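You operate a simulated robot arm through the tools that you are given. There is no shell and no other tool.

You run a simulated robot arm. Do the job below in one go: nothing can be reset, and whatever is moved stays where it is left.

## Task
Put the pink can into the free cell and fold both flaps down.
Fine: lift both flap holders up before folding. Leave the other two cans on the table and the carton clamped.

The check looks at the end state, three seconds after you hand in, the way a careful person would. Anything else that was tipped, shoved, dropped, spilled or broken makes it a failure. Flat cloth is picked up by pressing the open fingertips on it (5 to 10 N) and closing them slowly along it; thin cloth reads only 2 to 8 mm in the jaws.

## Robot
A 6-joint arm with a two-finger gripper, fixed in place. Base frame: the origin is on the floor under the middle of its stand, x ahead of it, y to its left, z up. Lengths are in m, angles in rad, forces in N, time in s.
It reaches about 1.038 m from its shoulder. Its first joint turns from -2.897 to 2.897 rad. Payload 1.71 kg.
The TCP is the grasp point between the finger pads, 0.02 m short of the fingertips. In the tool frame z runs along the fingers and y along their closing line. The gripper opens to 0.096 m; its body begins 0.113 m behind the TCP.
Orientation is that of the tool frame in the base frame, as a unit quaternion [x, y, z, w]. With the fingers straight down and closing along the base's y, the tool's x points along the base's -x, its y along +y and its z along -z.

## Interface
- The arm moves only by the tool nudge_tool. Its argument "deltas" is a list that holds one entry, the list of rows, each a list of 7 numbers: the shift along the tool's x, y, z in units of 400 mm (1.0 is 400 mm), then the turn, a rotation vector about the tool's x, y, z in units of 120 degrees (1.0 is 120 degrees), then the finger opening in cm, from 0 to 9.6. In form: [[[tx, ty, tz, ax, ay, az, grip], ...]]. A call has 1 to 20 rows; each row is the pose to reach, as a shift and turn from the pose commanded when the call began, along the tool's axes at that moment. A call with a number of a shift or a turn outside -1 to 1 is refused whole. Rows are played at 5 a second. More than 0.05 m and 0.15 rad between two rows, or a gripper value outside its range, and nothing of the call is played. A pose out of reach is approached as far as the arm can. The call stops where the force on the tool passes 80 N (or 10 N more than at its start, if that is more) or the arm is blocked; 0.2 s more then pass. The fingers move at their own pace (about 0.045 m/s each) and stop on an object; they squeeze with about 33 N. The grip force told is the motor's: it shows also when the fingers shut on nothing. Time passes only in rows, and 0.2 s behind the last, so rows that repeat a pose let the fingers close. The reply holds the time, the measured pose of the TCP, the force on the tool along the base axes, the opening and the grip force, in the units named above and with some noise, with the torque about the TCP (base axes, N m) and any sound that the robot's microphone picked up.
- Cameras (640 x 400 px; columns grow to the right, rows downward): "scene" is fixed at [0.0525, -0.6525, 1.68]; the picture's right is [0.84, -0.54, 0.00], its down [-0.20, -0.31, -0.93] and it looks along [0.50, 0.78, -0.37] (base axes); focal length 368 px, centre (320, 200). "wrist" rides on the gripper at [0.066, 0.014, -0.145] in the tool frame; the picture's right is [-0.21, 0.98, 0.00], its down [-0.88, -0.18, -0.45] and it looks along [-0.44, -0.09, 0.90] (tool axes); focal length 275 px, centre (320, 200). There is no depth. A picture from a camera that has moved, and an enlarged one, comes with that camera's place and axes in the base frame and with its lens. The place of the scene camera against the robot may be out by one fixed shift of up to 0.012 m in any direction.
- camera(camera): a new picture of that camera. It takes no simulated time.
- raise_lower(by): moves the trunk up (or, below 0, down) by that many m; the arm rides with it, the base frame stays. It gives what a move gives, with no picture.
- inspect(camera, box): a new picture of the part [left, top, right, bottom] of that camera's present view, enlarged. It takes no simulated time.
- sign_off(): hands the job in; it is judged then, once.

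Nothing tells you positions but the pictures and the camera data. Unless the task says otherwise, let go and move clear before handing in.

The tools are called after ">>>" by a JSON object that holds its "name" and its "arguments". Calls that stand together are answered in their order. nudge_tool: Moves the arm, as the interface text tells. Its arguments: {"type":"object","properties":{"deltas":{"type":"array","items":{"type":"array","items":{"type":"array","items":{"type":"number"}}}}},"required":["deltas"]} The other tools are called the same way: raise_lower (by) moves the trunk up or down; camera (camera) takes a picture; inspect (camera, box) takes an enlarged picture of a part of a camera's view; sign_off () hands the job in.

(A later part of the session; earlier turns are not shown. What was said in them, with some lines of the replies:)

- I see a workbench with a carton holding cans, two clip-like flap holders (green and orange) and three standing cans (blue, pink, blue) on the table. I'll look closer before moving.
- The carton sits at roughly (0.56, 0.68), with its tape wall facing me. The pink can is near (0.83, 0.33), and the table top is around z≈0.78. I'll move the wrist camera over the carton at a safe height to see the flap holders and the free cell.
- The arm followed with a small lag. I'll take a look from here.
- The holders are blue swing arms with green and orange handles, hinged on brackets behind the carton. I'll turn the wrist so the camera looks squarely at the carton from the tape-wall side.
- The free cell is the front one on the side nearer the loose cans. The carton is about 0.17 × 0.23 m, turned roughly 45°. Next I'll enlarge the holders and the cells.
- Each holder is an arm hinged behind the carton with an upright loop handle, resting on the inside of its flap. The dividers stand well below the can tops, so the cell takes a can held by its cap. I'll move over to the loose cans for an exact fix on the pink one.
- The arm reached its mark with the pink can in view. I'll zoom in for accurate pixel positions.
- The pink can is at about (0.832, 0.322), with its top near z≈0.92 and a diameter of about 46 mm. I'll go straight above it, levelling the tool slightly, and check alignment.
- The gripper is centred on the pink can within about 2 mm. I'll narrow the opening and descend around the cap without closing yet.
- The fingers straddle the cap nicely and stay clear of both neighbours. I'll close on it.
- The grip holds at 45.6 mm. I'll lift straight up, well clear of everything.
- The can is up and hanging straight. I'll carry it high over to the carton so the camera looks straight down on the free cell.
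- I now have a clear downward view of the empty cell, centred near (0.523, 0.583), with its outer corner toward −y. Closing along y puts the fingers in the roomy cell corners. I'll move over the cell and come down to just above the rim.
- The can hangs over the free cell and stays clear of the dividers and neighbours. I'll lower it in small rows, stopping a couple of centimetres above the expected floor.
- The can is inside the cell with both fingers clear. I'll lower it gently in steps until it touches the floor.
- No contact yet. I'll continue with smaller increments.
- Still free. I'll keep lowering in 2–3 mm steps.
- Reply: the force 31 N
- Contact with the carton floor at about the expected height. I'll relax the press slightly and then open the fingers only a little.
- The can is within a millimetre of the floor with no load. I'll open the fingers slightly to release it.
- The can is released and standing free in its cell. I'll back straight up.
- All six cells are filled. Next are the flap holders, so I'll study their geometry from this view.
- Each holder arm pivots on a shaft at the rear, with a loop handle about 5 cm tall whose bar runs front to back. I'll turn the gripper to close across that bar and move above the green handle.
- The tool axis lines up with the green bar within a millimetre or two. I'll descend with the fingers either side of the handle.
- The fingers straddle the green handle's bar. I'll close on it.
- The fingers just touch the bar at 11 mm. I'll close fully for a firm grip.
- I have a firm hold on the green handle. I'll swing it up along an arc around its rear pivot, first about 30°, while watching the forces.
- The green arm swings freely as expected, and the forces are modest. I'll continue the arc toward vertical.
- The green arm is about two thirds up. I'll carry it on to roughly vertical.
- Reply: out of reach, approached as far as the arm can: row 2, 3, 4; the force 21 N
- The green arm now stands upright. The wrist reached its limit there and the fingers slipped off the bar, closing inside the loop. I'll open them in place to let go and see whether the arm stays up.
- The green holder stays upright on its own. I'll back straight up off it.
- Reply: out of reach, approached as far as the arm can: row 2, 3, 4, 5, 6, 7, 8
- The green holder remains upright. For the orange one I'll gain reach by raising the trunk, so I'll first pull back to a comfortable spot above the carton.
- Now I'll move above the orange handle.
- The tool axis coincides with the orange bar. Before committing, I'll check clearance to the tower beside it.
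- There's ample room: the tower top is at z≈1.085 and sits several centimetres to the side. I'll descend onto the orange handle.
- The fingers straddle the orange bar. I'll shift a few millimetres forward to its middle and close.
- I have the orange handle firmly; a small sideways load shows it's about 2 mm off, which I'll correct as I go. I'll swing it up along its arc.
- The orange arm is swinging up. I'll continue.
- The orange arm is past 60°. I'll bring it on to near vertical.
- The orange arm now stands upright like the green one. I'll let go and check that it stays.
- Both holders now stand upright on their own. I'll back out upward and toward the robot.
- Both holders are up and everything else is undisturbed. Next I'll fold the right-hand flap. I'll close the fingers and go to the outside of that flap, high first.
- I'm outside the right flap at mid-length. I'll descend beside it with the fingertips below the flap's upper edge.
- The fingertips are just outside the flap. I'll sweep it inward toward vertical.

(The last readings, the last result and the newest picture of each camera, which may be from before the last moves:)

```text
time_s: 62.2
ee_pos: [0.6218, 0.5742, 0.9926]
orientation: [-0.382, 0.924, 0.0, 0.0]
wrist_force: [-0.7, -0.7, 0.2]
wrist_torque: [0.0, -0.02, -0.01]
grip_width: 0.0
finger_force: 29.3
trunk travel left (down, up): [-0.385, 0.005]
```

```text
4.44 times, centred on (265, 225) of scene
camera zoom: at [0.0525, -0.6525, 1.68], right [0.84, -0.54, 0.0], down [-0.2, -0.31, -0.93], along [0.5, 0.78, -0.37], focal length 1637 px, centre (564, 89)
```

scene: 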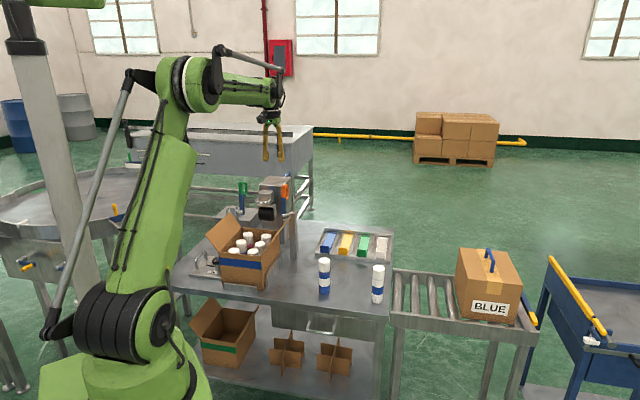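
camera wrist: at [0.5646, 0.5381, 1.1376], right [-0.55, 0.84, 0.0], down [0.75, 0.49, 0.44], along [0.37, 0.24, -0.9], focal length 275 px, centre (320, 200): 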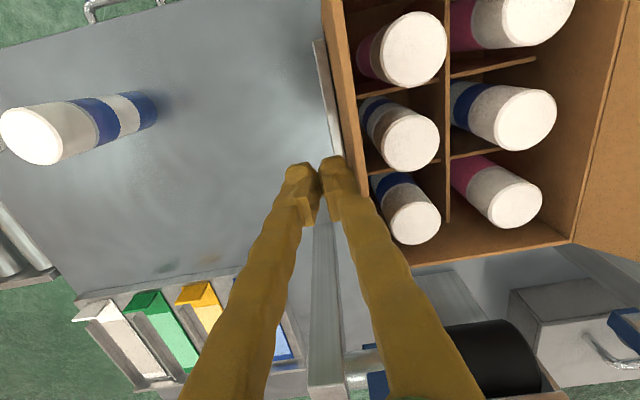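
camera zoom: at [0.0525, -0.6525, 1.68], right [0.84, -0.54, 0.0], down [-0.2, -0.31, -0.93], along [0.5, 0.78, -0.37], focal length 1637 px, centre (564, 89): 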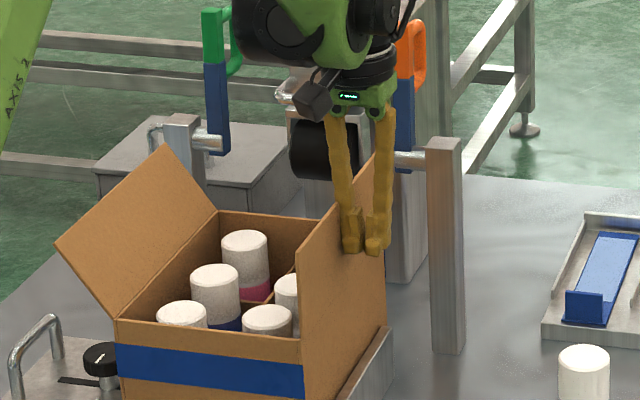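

The flap rotates easily and is now upright. I'll keep sweeping so it tips inward.

>>> {"name": "nudge_tool", "arguments": {"deltas": [[[0, 0.03, 0, 0, 0, 0, 0], [0, 0.06, 0, 0, 0, 0, 0], [0, 0.09, 0, 0, 0, 0, 0], [0, 0.12, 0, 0, 0, 0, 0], [0, 0.15, 0, 0, 0, 0, 0], [0, 0.15, 0, 0, 0, 0, 0]]]}}

>>> {"name": "camera", "arguments": {"camera": "wrist"}}

>>> {"name": "inspect", "arguments": {"camera": "scene", "box": [210, 180, 320, 270]}}

```text
time_s: 63.6
ee_pos: [0.5798, 0.6173, 0.993]
orientation: [-0.382, 0.924, 0.001, 0.0]
wrist_force: [-0.4, -0.2, -0.4]
wrist_torque: [-0.04, 0.03, -0.01]
grip_width: 0.0
finger_force: 29.3
trunk travel left (down, up): [-0.385, 0.005]
```

```text
taken
camera wrist: at [0.5225, 0.5802, 1.1371], right [-0.55, 0.84, 0.0], down [0.75, 0.49, 0.44], along [0.37, 0.24, -0.9], focal length 275 px, centre (320, 200)
```

wrist: 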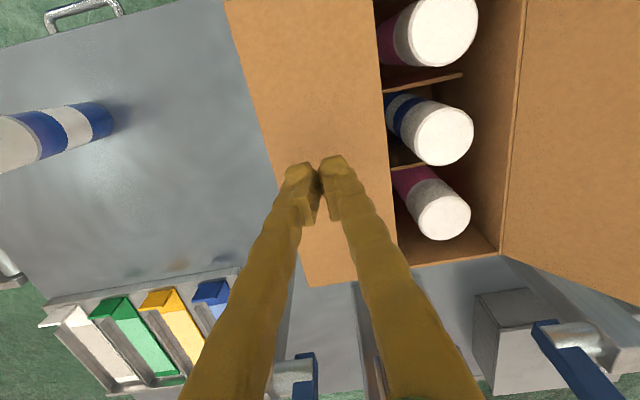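

```text
4.44 times, centred on (265, 225) of scene
camera zoom: at [0.0525, -0.6525, 1.68], right [0.84, -0.54, 0.0], down [-0.2, -0.31, -0.93], along [0.5, 0.78, -0.37], focal length 1637 px, centre (564, 89)
```

zoom: 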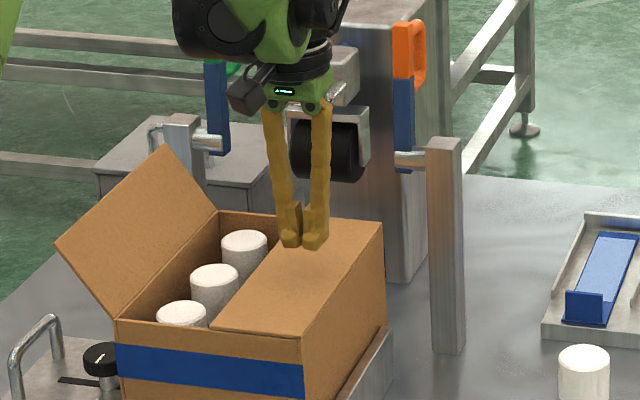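

The right flap has fallen flat over its half. Now I'll rise, cross over, and do the same from outside the left flap.

>>> {"name": "nudge_tool", "arguments": {"deltas": [[[0, 0, -0.08, 0, 0, 0, 0], [0, 0, -0.18, 0, 0, 0, 0], [0, 0, -0.28, 0, 0, 0, 0], [0, 0.02, -0.37, 0, 0, 0, 0], [0, 0.1, -0.3925, 0, 0, 0, 0], [0.001, 0.2, -0.3925, 0, 0, 0, 0], [0.002, 0.3, -0.3925, 0, 0, 0, 0], [0.003, 0.4, -0.3925, 0, 0, 0, 0], [0.004, 0.5, -0.3925, 0, 0, 0, 0], [0.005, 0.58, -0.3925, 0, 0, 0, 0], [0.006, 0.625, -0.3925, 0, 0, 0, 0], [0.006, 0.625, -0.3925, 0, 0, 0, 0], [0.006, 0.625, -0.3925, 0, 0, 0, 0]]]}}

>>> {"name": "camera", "arguments": {"camera": "wrist"}}

>>> {"name": "inspect", "arguments": {"camera": "scene", "box": [190, 170, 320, 280]}}

```text
time_s: 66.4
ee_pos: [0.4007, 0.7918, 1.1502]
orientation: [-0.383, 0.924, 0.002, -0.001]
wrist_force: [1.0, -0.6, -0.2]
wrist_torque: [-0.02, 0.0, -0.02]
grip_width: 0.0002
finger_force: 29.6
trunk travel left (down, up): [-0.385, 0.005]
```

```text
taken
camera wrist: at [0.3447, 0.7552, 1.2947], right [-0.55, 0.84, 0.0], down [0.75, 0.49, 0.44], along [0.37, 0.24, -0.9], focal length 275 px, centre (320, 200)
```

wrist: 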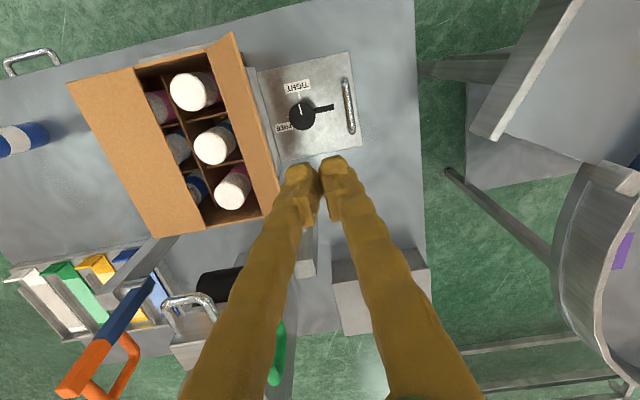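

```text
3.64 times, centred on (255, 225) of scene
camera zoom: at [0.0525, -0.6525, 1.68], right [0.84, -0.54, 0.0], down [-0.2, -0.31, -0.93], along [0.5, 0.78, -0.37], focal length 1339 px, centre (556, 109)
```

zoom: 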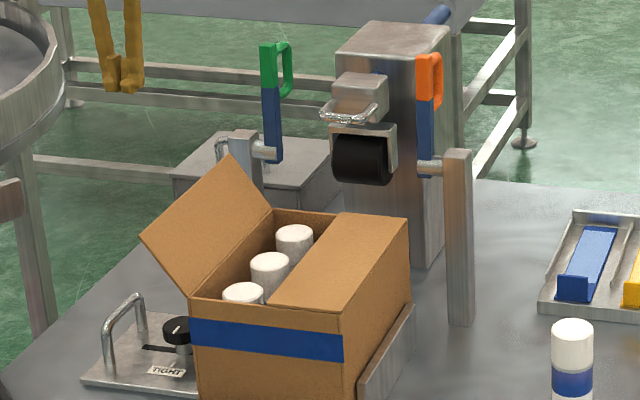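

The right flap lies down. I'll check how flat it sits before continuing.

>>> {"name": "inspect", "arguments": {"camera": "scene", "box": [225, 222, 280, 262]}}

>>> {"name": "inspect", "arguments": {"camera": "wrist", "box": [60, 20, 300, 250]}}

```text
10.00 times, centred on (252, 242) of scene
camera zoom: at [0.0525, -0.6525, 1.68], right [0.84, -0.54, 0.0], down [-0.2, -0.31, -0.93], along [0.5, 0.78, -0.37], focal length 3682 px, centre (995, -220)
```

zoom: 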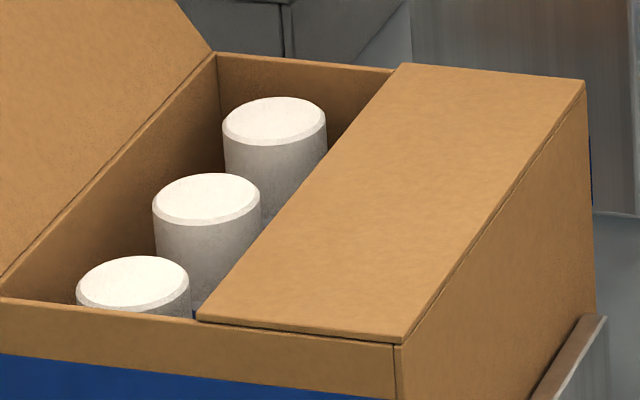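

```text
1.74 times, centred on (180, 135) of wrist
camera zoom: at [0.3447, 0.7552, 1.2947], right [-0.55, 0.84, 0.0], down [0.75, 0.49, 0.44], along [0.37, 0.24, -0.9], focal length 479 px, centre (564, 313)
```

zoom: 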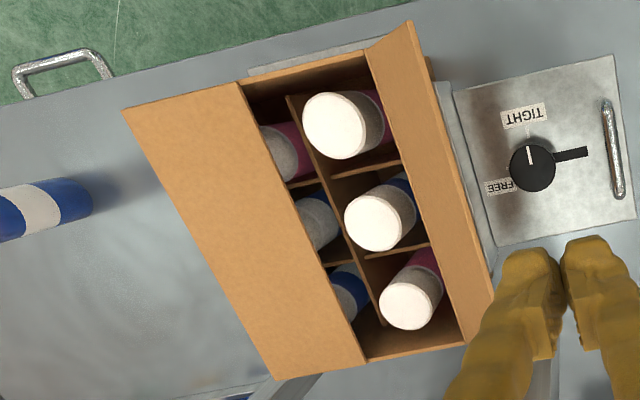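

The right flap is flush on the rim. I'll descend outside the left flap.

>>> {"name": "nudge_tool", "arguments": {"deltas": [[[0, 0, 0.08, 0, 0, 0, 0], [0, 0, 0.16, 0, 0, 0, 0], [0, 0, 0.24, 0, 0, 0, 0], [0, 0, 0.32, 0, 0, 0, 0], [0, 0, 0.392, 0, 0, 0, 0], [0, 0, 0.392, 0, 0, 0, 0]]]}}

>>> {"name": "camera", "arguments": {"camera": "wrist"}}

>>> {"name": "inspect", "arguments": {"camera": "scene", "box": [190, 170, 320, 280]}}

```text
time_s: 67.8
ee_pos: [0.3994, 0.794, 0.9925]
orientation: [-0.383, 0.924, 0.001, 0.0]
wrist_force: [-0.2, 1.0, 0.0]
wrist_torque: [-0.02, 0.0, 0.01]
grip_width: 0.0
finger_force: 29.7
trunk travel left (down, up): [-0.385, 0.005]
```

```text
taken
camera wrist: at [0.343, 0.7571, 1.1373], right [-0.55, 0.84, 0.0], down [0.75, 0.49, 0.44], along [0.37, 0.24, -0.9], focal length 275 px, centre (320, 200)
```

wrist: 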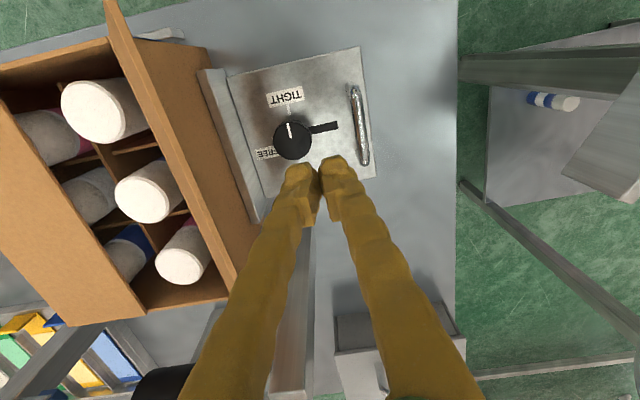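

```text
3.64 times, centred on (255, 225) of scene
camera zoom: at [0.0525, -0.6525, 1.68], right [0.84, -0.54, 0.0], down [-0.2, -0.31, -0.93], along [0.5, 0.78, -0.37], focal length 1339 px, centre (556, 109)
```

zoom: 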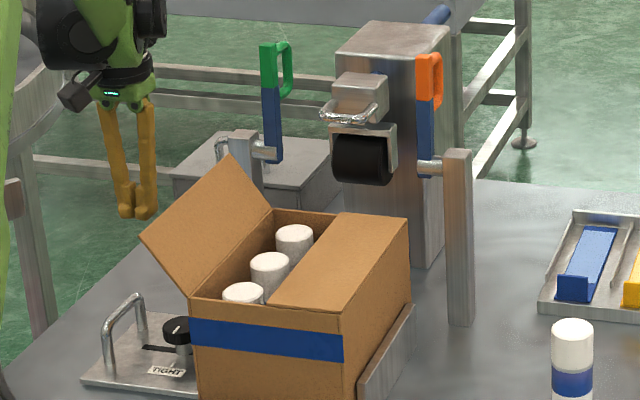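

Now I'll sweep the left flap inward.

>>> {"name": "nudge_tool", "arguments": {"deltas": [[[0, -0.035, 0, 0, 0, 0, 0], [0, -0.07, 0, 0, 0, 0, 0], [0, -0.105, 0, 0, 0, 0, 0], [0, -0.14, 0, 0, 0, 0, 0], [0, -0.17, 0, 0, 0, 0, 0], [0, -0.2, 0, 0, 0, 0, 0], [0, -0.2, 0, 0, 0, 0, 0]]]}}

>>> {"name": "camera", "arguments": {"camera": "wrist"}}

>>> {"name": "inspect", "arguments": {"camera": "scene", "box": [190, 170, 320, 280]}}

```text
time_s: 69.4
ee_pos: [0.4558, 0.7343, 0.9921]
orientation: [-0.382, 0.924, 0.001, 0.0]
wrist_force: [0.4, -0.1, -0.3]
wrist_torque: [0.02, 0.04, 0.0]
grip_width: 0.0
finger_force: 29.5
trunk travel left (down, up): [-0.385, 0.005]
```

```text
taken
camera wrist: at [0.3998, 0.6976, 1.1372], right [-0.55, 0.84, 0.0], down [0.75, 0.49, 0.44], along [0.37, 0.24, -0.9], focal length 275 px, centre (320, 200)
```

wrist: 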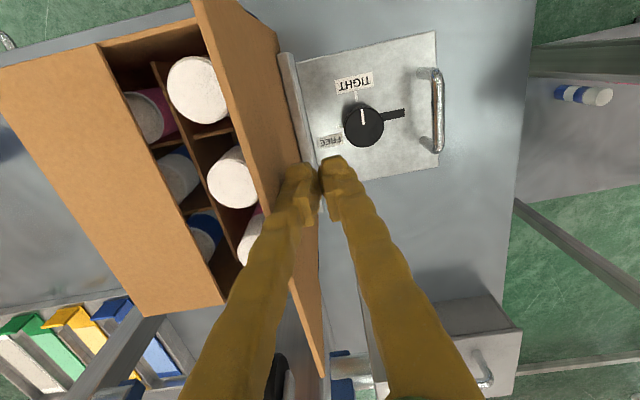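

```text
3.64 times, centred on (255, 225) of scene
camera zoom: at [0.0525, -0.6525, 1.68], right [0.84, -0.54, 0.0], down [-0.2, -0.31, -0.93], along [0.5, 0.78, -0.37], focal length 1339 px, centre (556, 109)
```

zoom: 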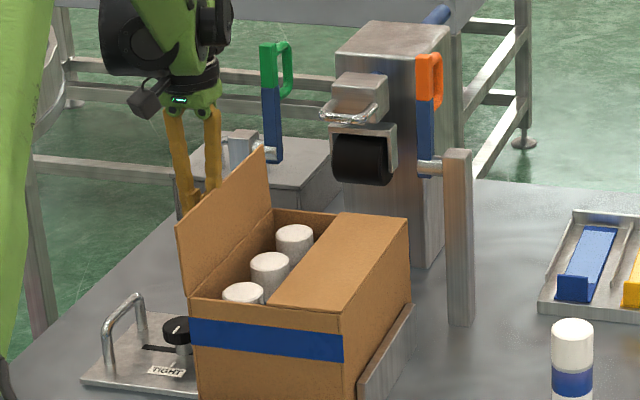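

>>> {"name": "nudge_tool", "arguments": {"deltas": [[[0, -0.03, 0, 0, 0, 0, 0], [0, -0.06, 0, 0, 0, 0, 0], [0, -0.09, 0, 0, 0, 0, 0], [0, -0.12, 0, 0, 0, 0, 0], [0, -0.15, 0, 0, 0, 0, 0], [0, -0.175, 0, 0, 0, 0, 0], [0, -0.175, 0, 0, 0, 0, 0]]]}}

>>> {"name": "camera", "arguments": {"camera": "wrist"}}

>>> {"name": "inspect", "arguments": {"camera": "scene", "box": [190, 170, 320, 280]}}

```text
time_s: 71.0
ee_pos: [0.5064, 0.6866, 0.9924]
orientation: [-0.382, 0.924, 0.001, -0.001]
wrist_force: [-0.6, 0.2, 0.1]
wrist_torque: [0.01, -0.01, 0.0]
grip_width: 0.0
finger_force: 29.2
trunk travel left (down, up): [-0.385, 0.005]
```

```text
taken
camera wrist: at [0.449, 0.6488, 1.1379], right [-0.55, 0.84, 0.0], down [0.75, 0.49, 0.44], along [0.37, 0.24, -0.9], focal length 275 px, centre (320, 200)
```

wrist: 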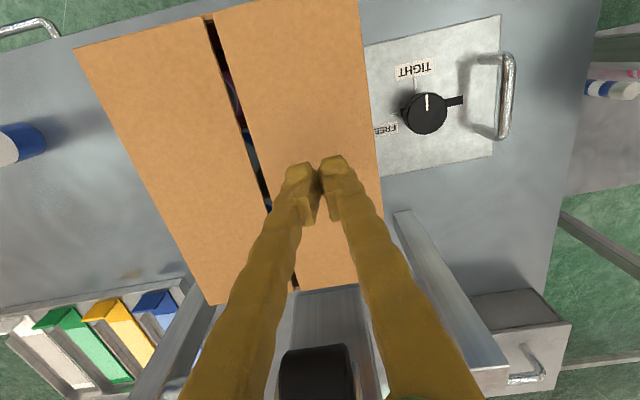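

```text
3.64 times, centred on (255, 225) of scene
camera zoom: at [0.0525, -0.6525, 1.68], right [0.84, -0.54, 0.0], down [-0.2, -0.31, -0.93], along [0.5, 0.78, -0.37], focal length 1339 px, centre (556, 109)
```

zoom: 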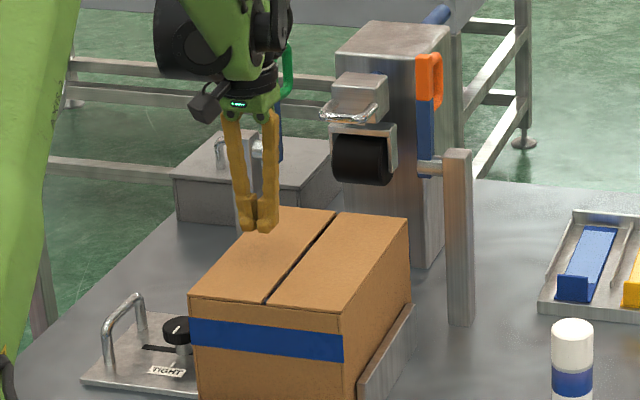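

Both flaps lie flat with just a thin seam between them. I'll retreat straight up and back toward the robot, then verify everything.

>>> {"name": "nudge_tool", "arguments": {"deltas": [[[0, 0, -0.08, 0, 0, 0, 0], [0, 0, -0.18, 0, 0, 0, 0], [0, 0, -0.28, 0, 0, 0, 0], [0, 0, -0.38, 0, 0, 0, 0], [0, 0, -0.48, 0, 0, 0, 0], [0.05, 0, -0.58, 0, 0, 0, 0], [0.13, 0, -0.65, 0, 0, 0, 0], [0.22, 0, -0.7, 0, 0, 0, 0], [0.32, 0, -0.72, 0, 0, 0, 0], [0.42, 0, -0.72, 0, 0, 0, 0], [0.52, 0, -0.72, 0, 0, 0, 0], [0.6, 0, -0.72, 0, 0, 0, 2], [0.6, 0, -0.72, 0, 0, 0, 4], [0.6, 0, -0.72, 0, 0, 0, 4]]]}}

>>> {"name": "camera", "arguments": {"camera": "wrist"}}

>>> {"name": "camera", "arguments": {"camera": "scene"}}

>>> {"name": "inspect", "arguments": {"camera": "scene", "box": [190, 170, 320, 280]}}

>>> {"name": "inspect", "arguments": {"camera": "scene", "box": [300, 230, 400, 310]}}

```text
time_s: 74.0
ee_pos: [0.337, 0.5172, 1.2809]
orientation: [-0.382, 0.924, 0.0, 0.0]
wrist_force: [0.8, 0.6, 0.6]
wrist_torque: [-0.04, 0.01, 0.01]
grip_width: 0.0397
finger_force: 0.1
trunk travel left (down, up): [-0.385, 0.005]
```

```text
taken
camera wrist: at [0.2794, 0.4806, 1.425], right [-0.55, 0.84, 0.0], down [0.75, 0.49, 0.44], along [0.37, 0.24, -0.9], focal length 275 px, centre (320, 200)
```

wrist: 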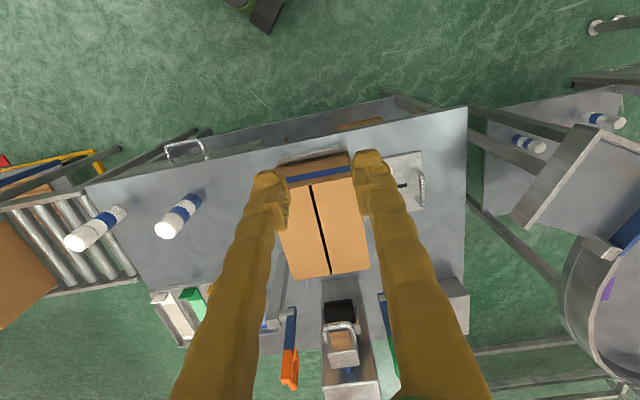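

```text
taken
```

scene: 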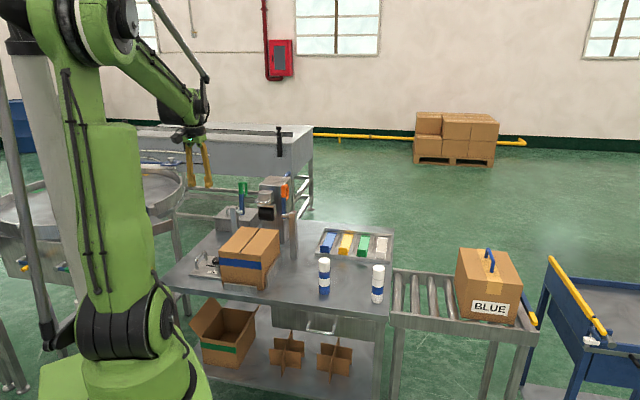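

```text
3.64 times, centred on (255, 225) of scene
camera zoom: at [0.0525, -0.6525, 1.68], right [0.84, -0.54, 0.0], down [-0.2, -0.31, -0.93], along [0.5, 0.78, -0.37], focal length 1339 px, centre (556, 109)
```

zoom: 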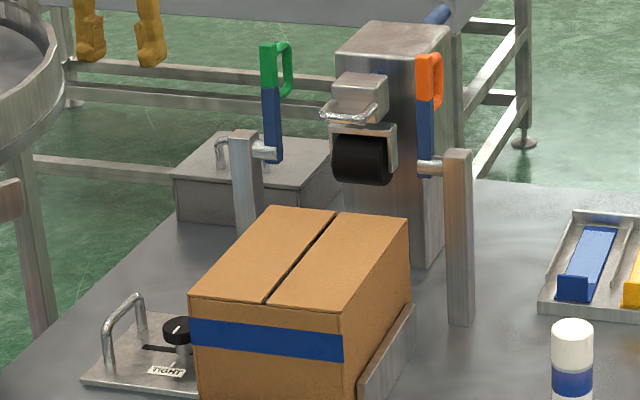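

```text
5.00 times, centred on (350, 270) of scene
camera zoom: at [0.0525, -0.6525, 1.68], right [0.84, -0.54, 0.0], down [-0.2, -0.31, -0.93], along [0.5, 0.78, -0.37], focal length 1841 px, centre (170, -150)
```

zoom: 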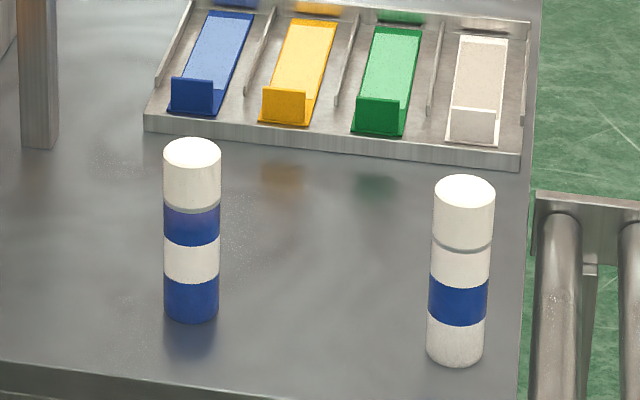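

The job looks complete:
- The pink can stands in the cell that was free.
- Both holders are upright, and both flaps lie flat.
- The knob still reads TIGHT and the clamp bars are in place.
- The other two cans stand untouched on the table.

The gripper is empty and clear, so I'm handing in.

>>> {"name": "sign_off", "arguments": {}}

```text
The job is handed in.
```

The pink can is in the cell that was free, and both flaps are folded flat. I lifted both flap holders before folding, and they stay upright on their own.

In the last pictures, the carton was still clamped with the knob on TIGHT. The other two cans stood where they were on the table, and nothing looked tipped or shoved. The gripper was empty and clear of the table when I handed in. No result from the check has come back yet.

The fingers slipped off the green handle near the end of its lift, because the arm had reached its limit. The holder was already upright by then and stayed up when I let go. I raised the trunk 0.11 m to reach the orange handle and left it there.
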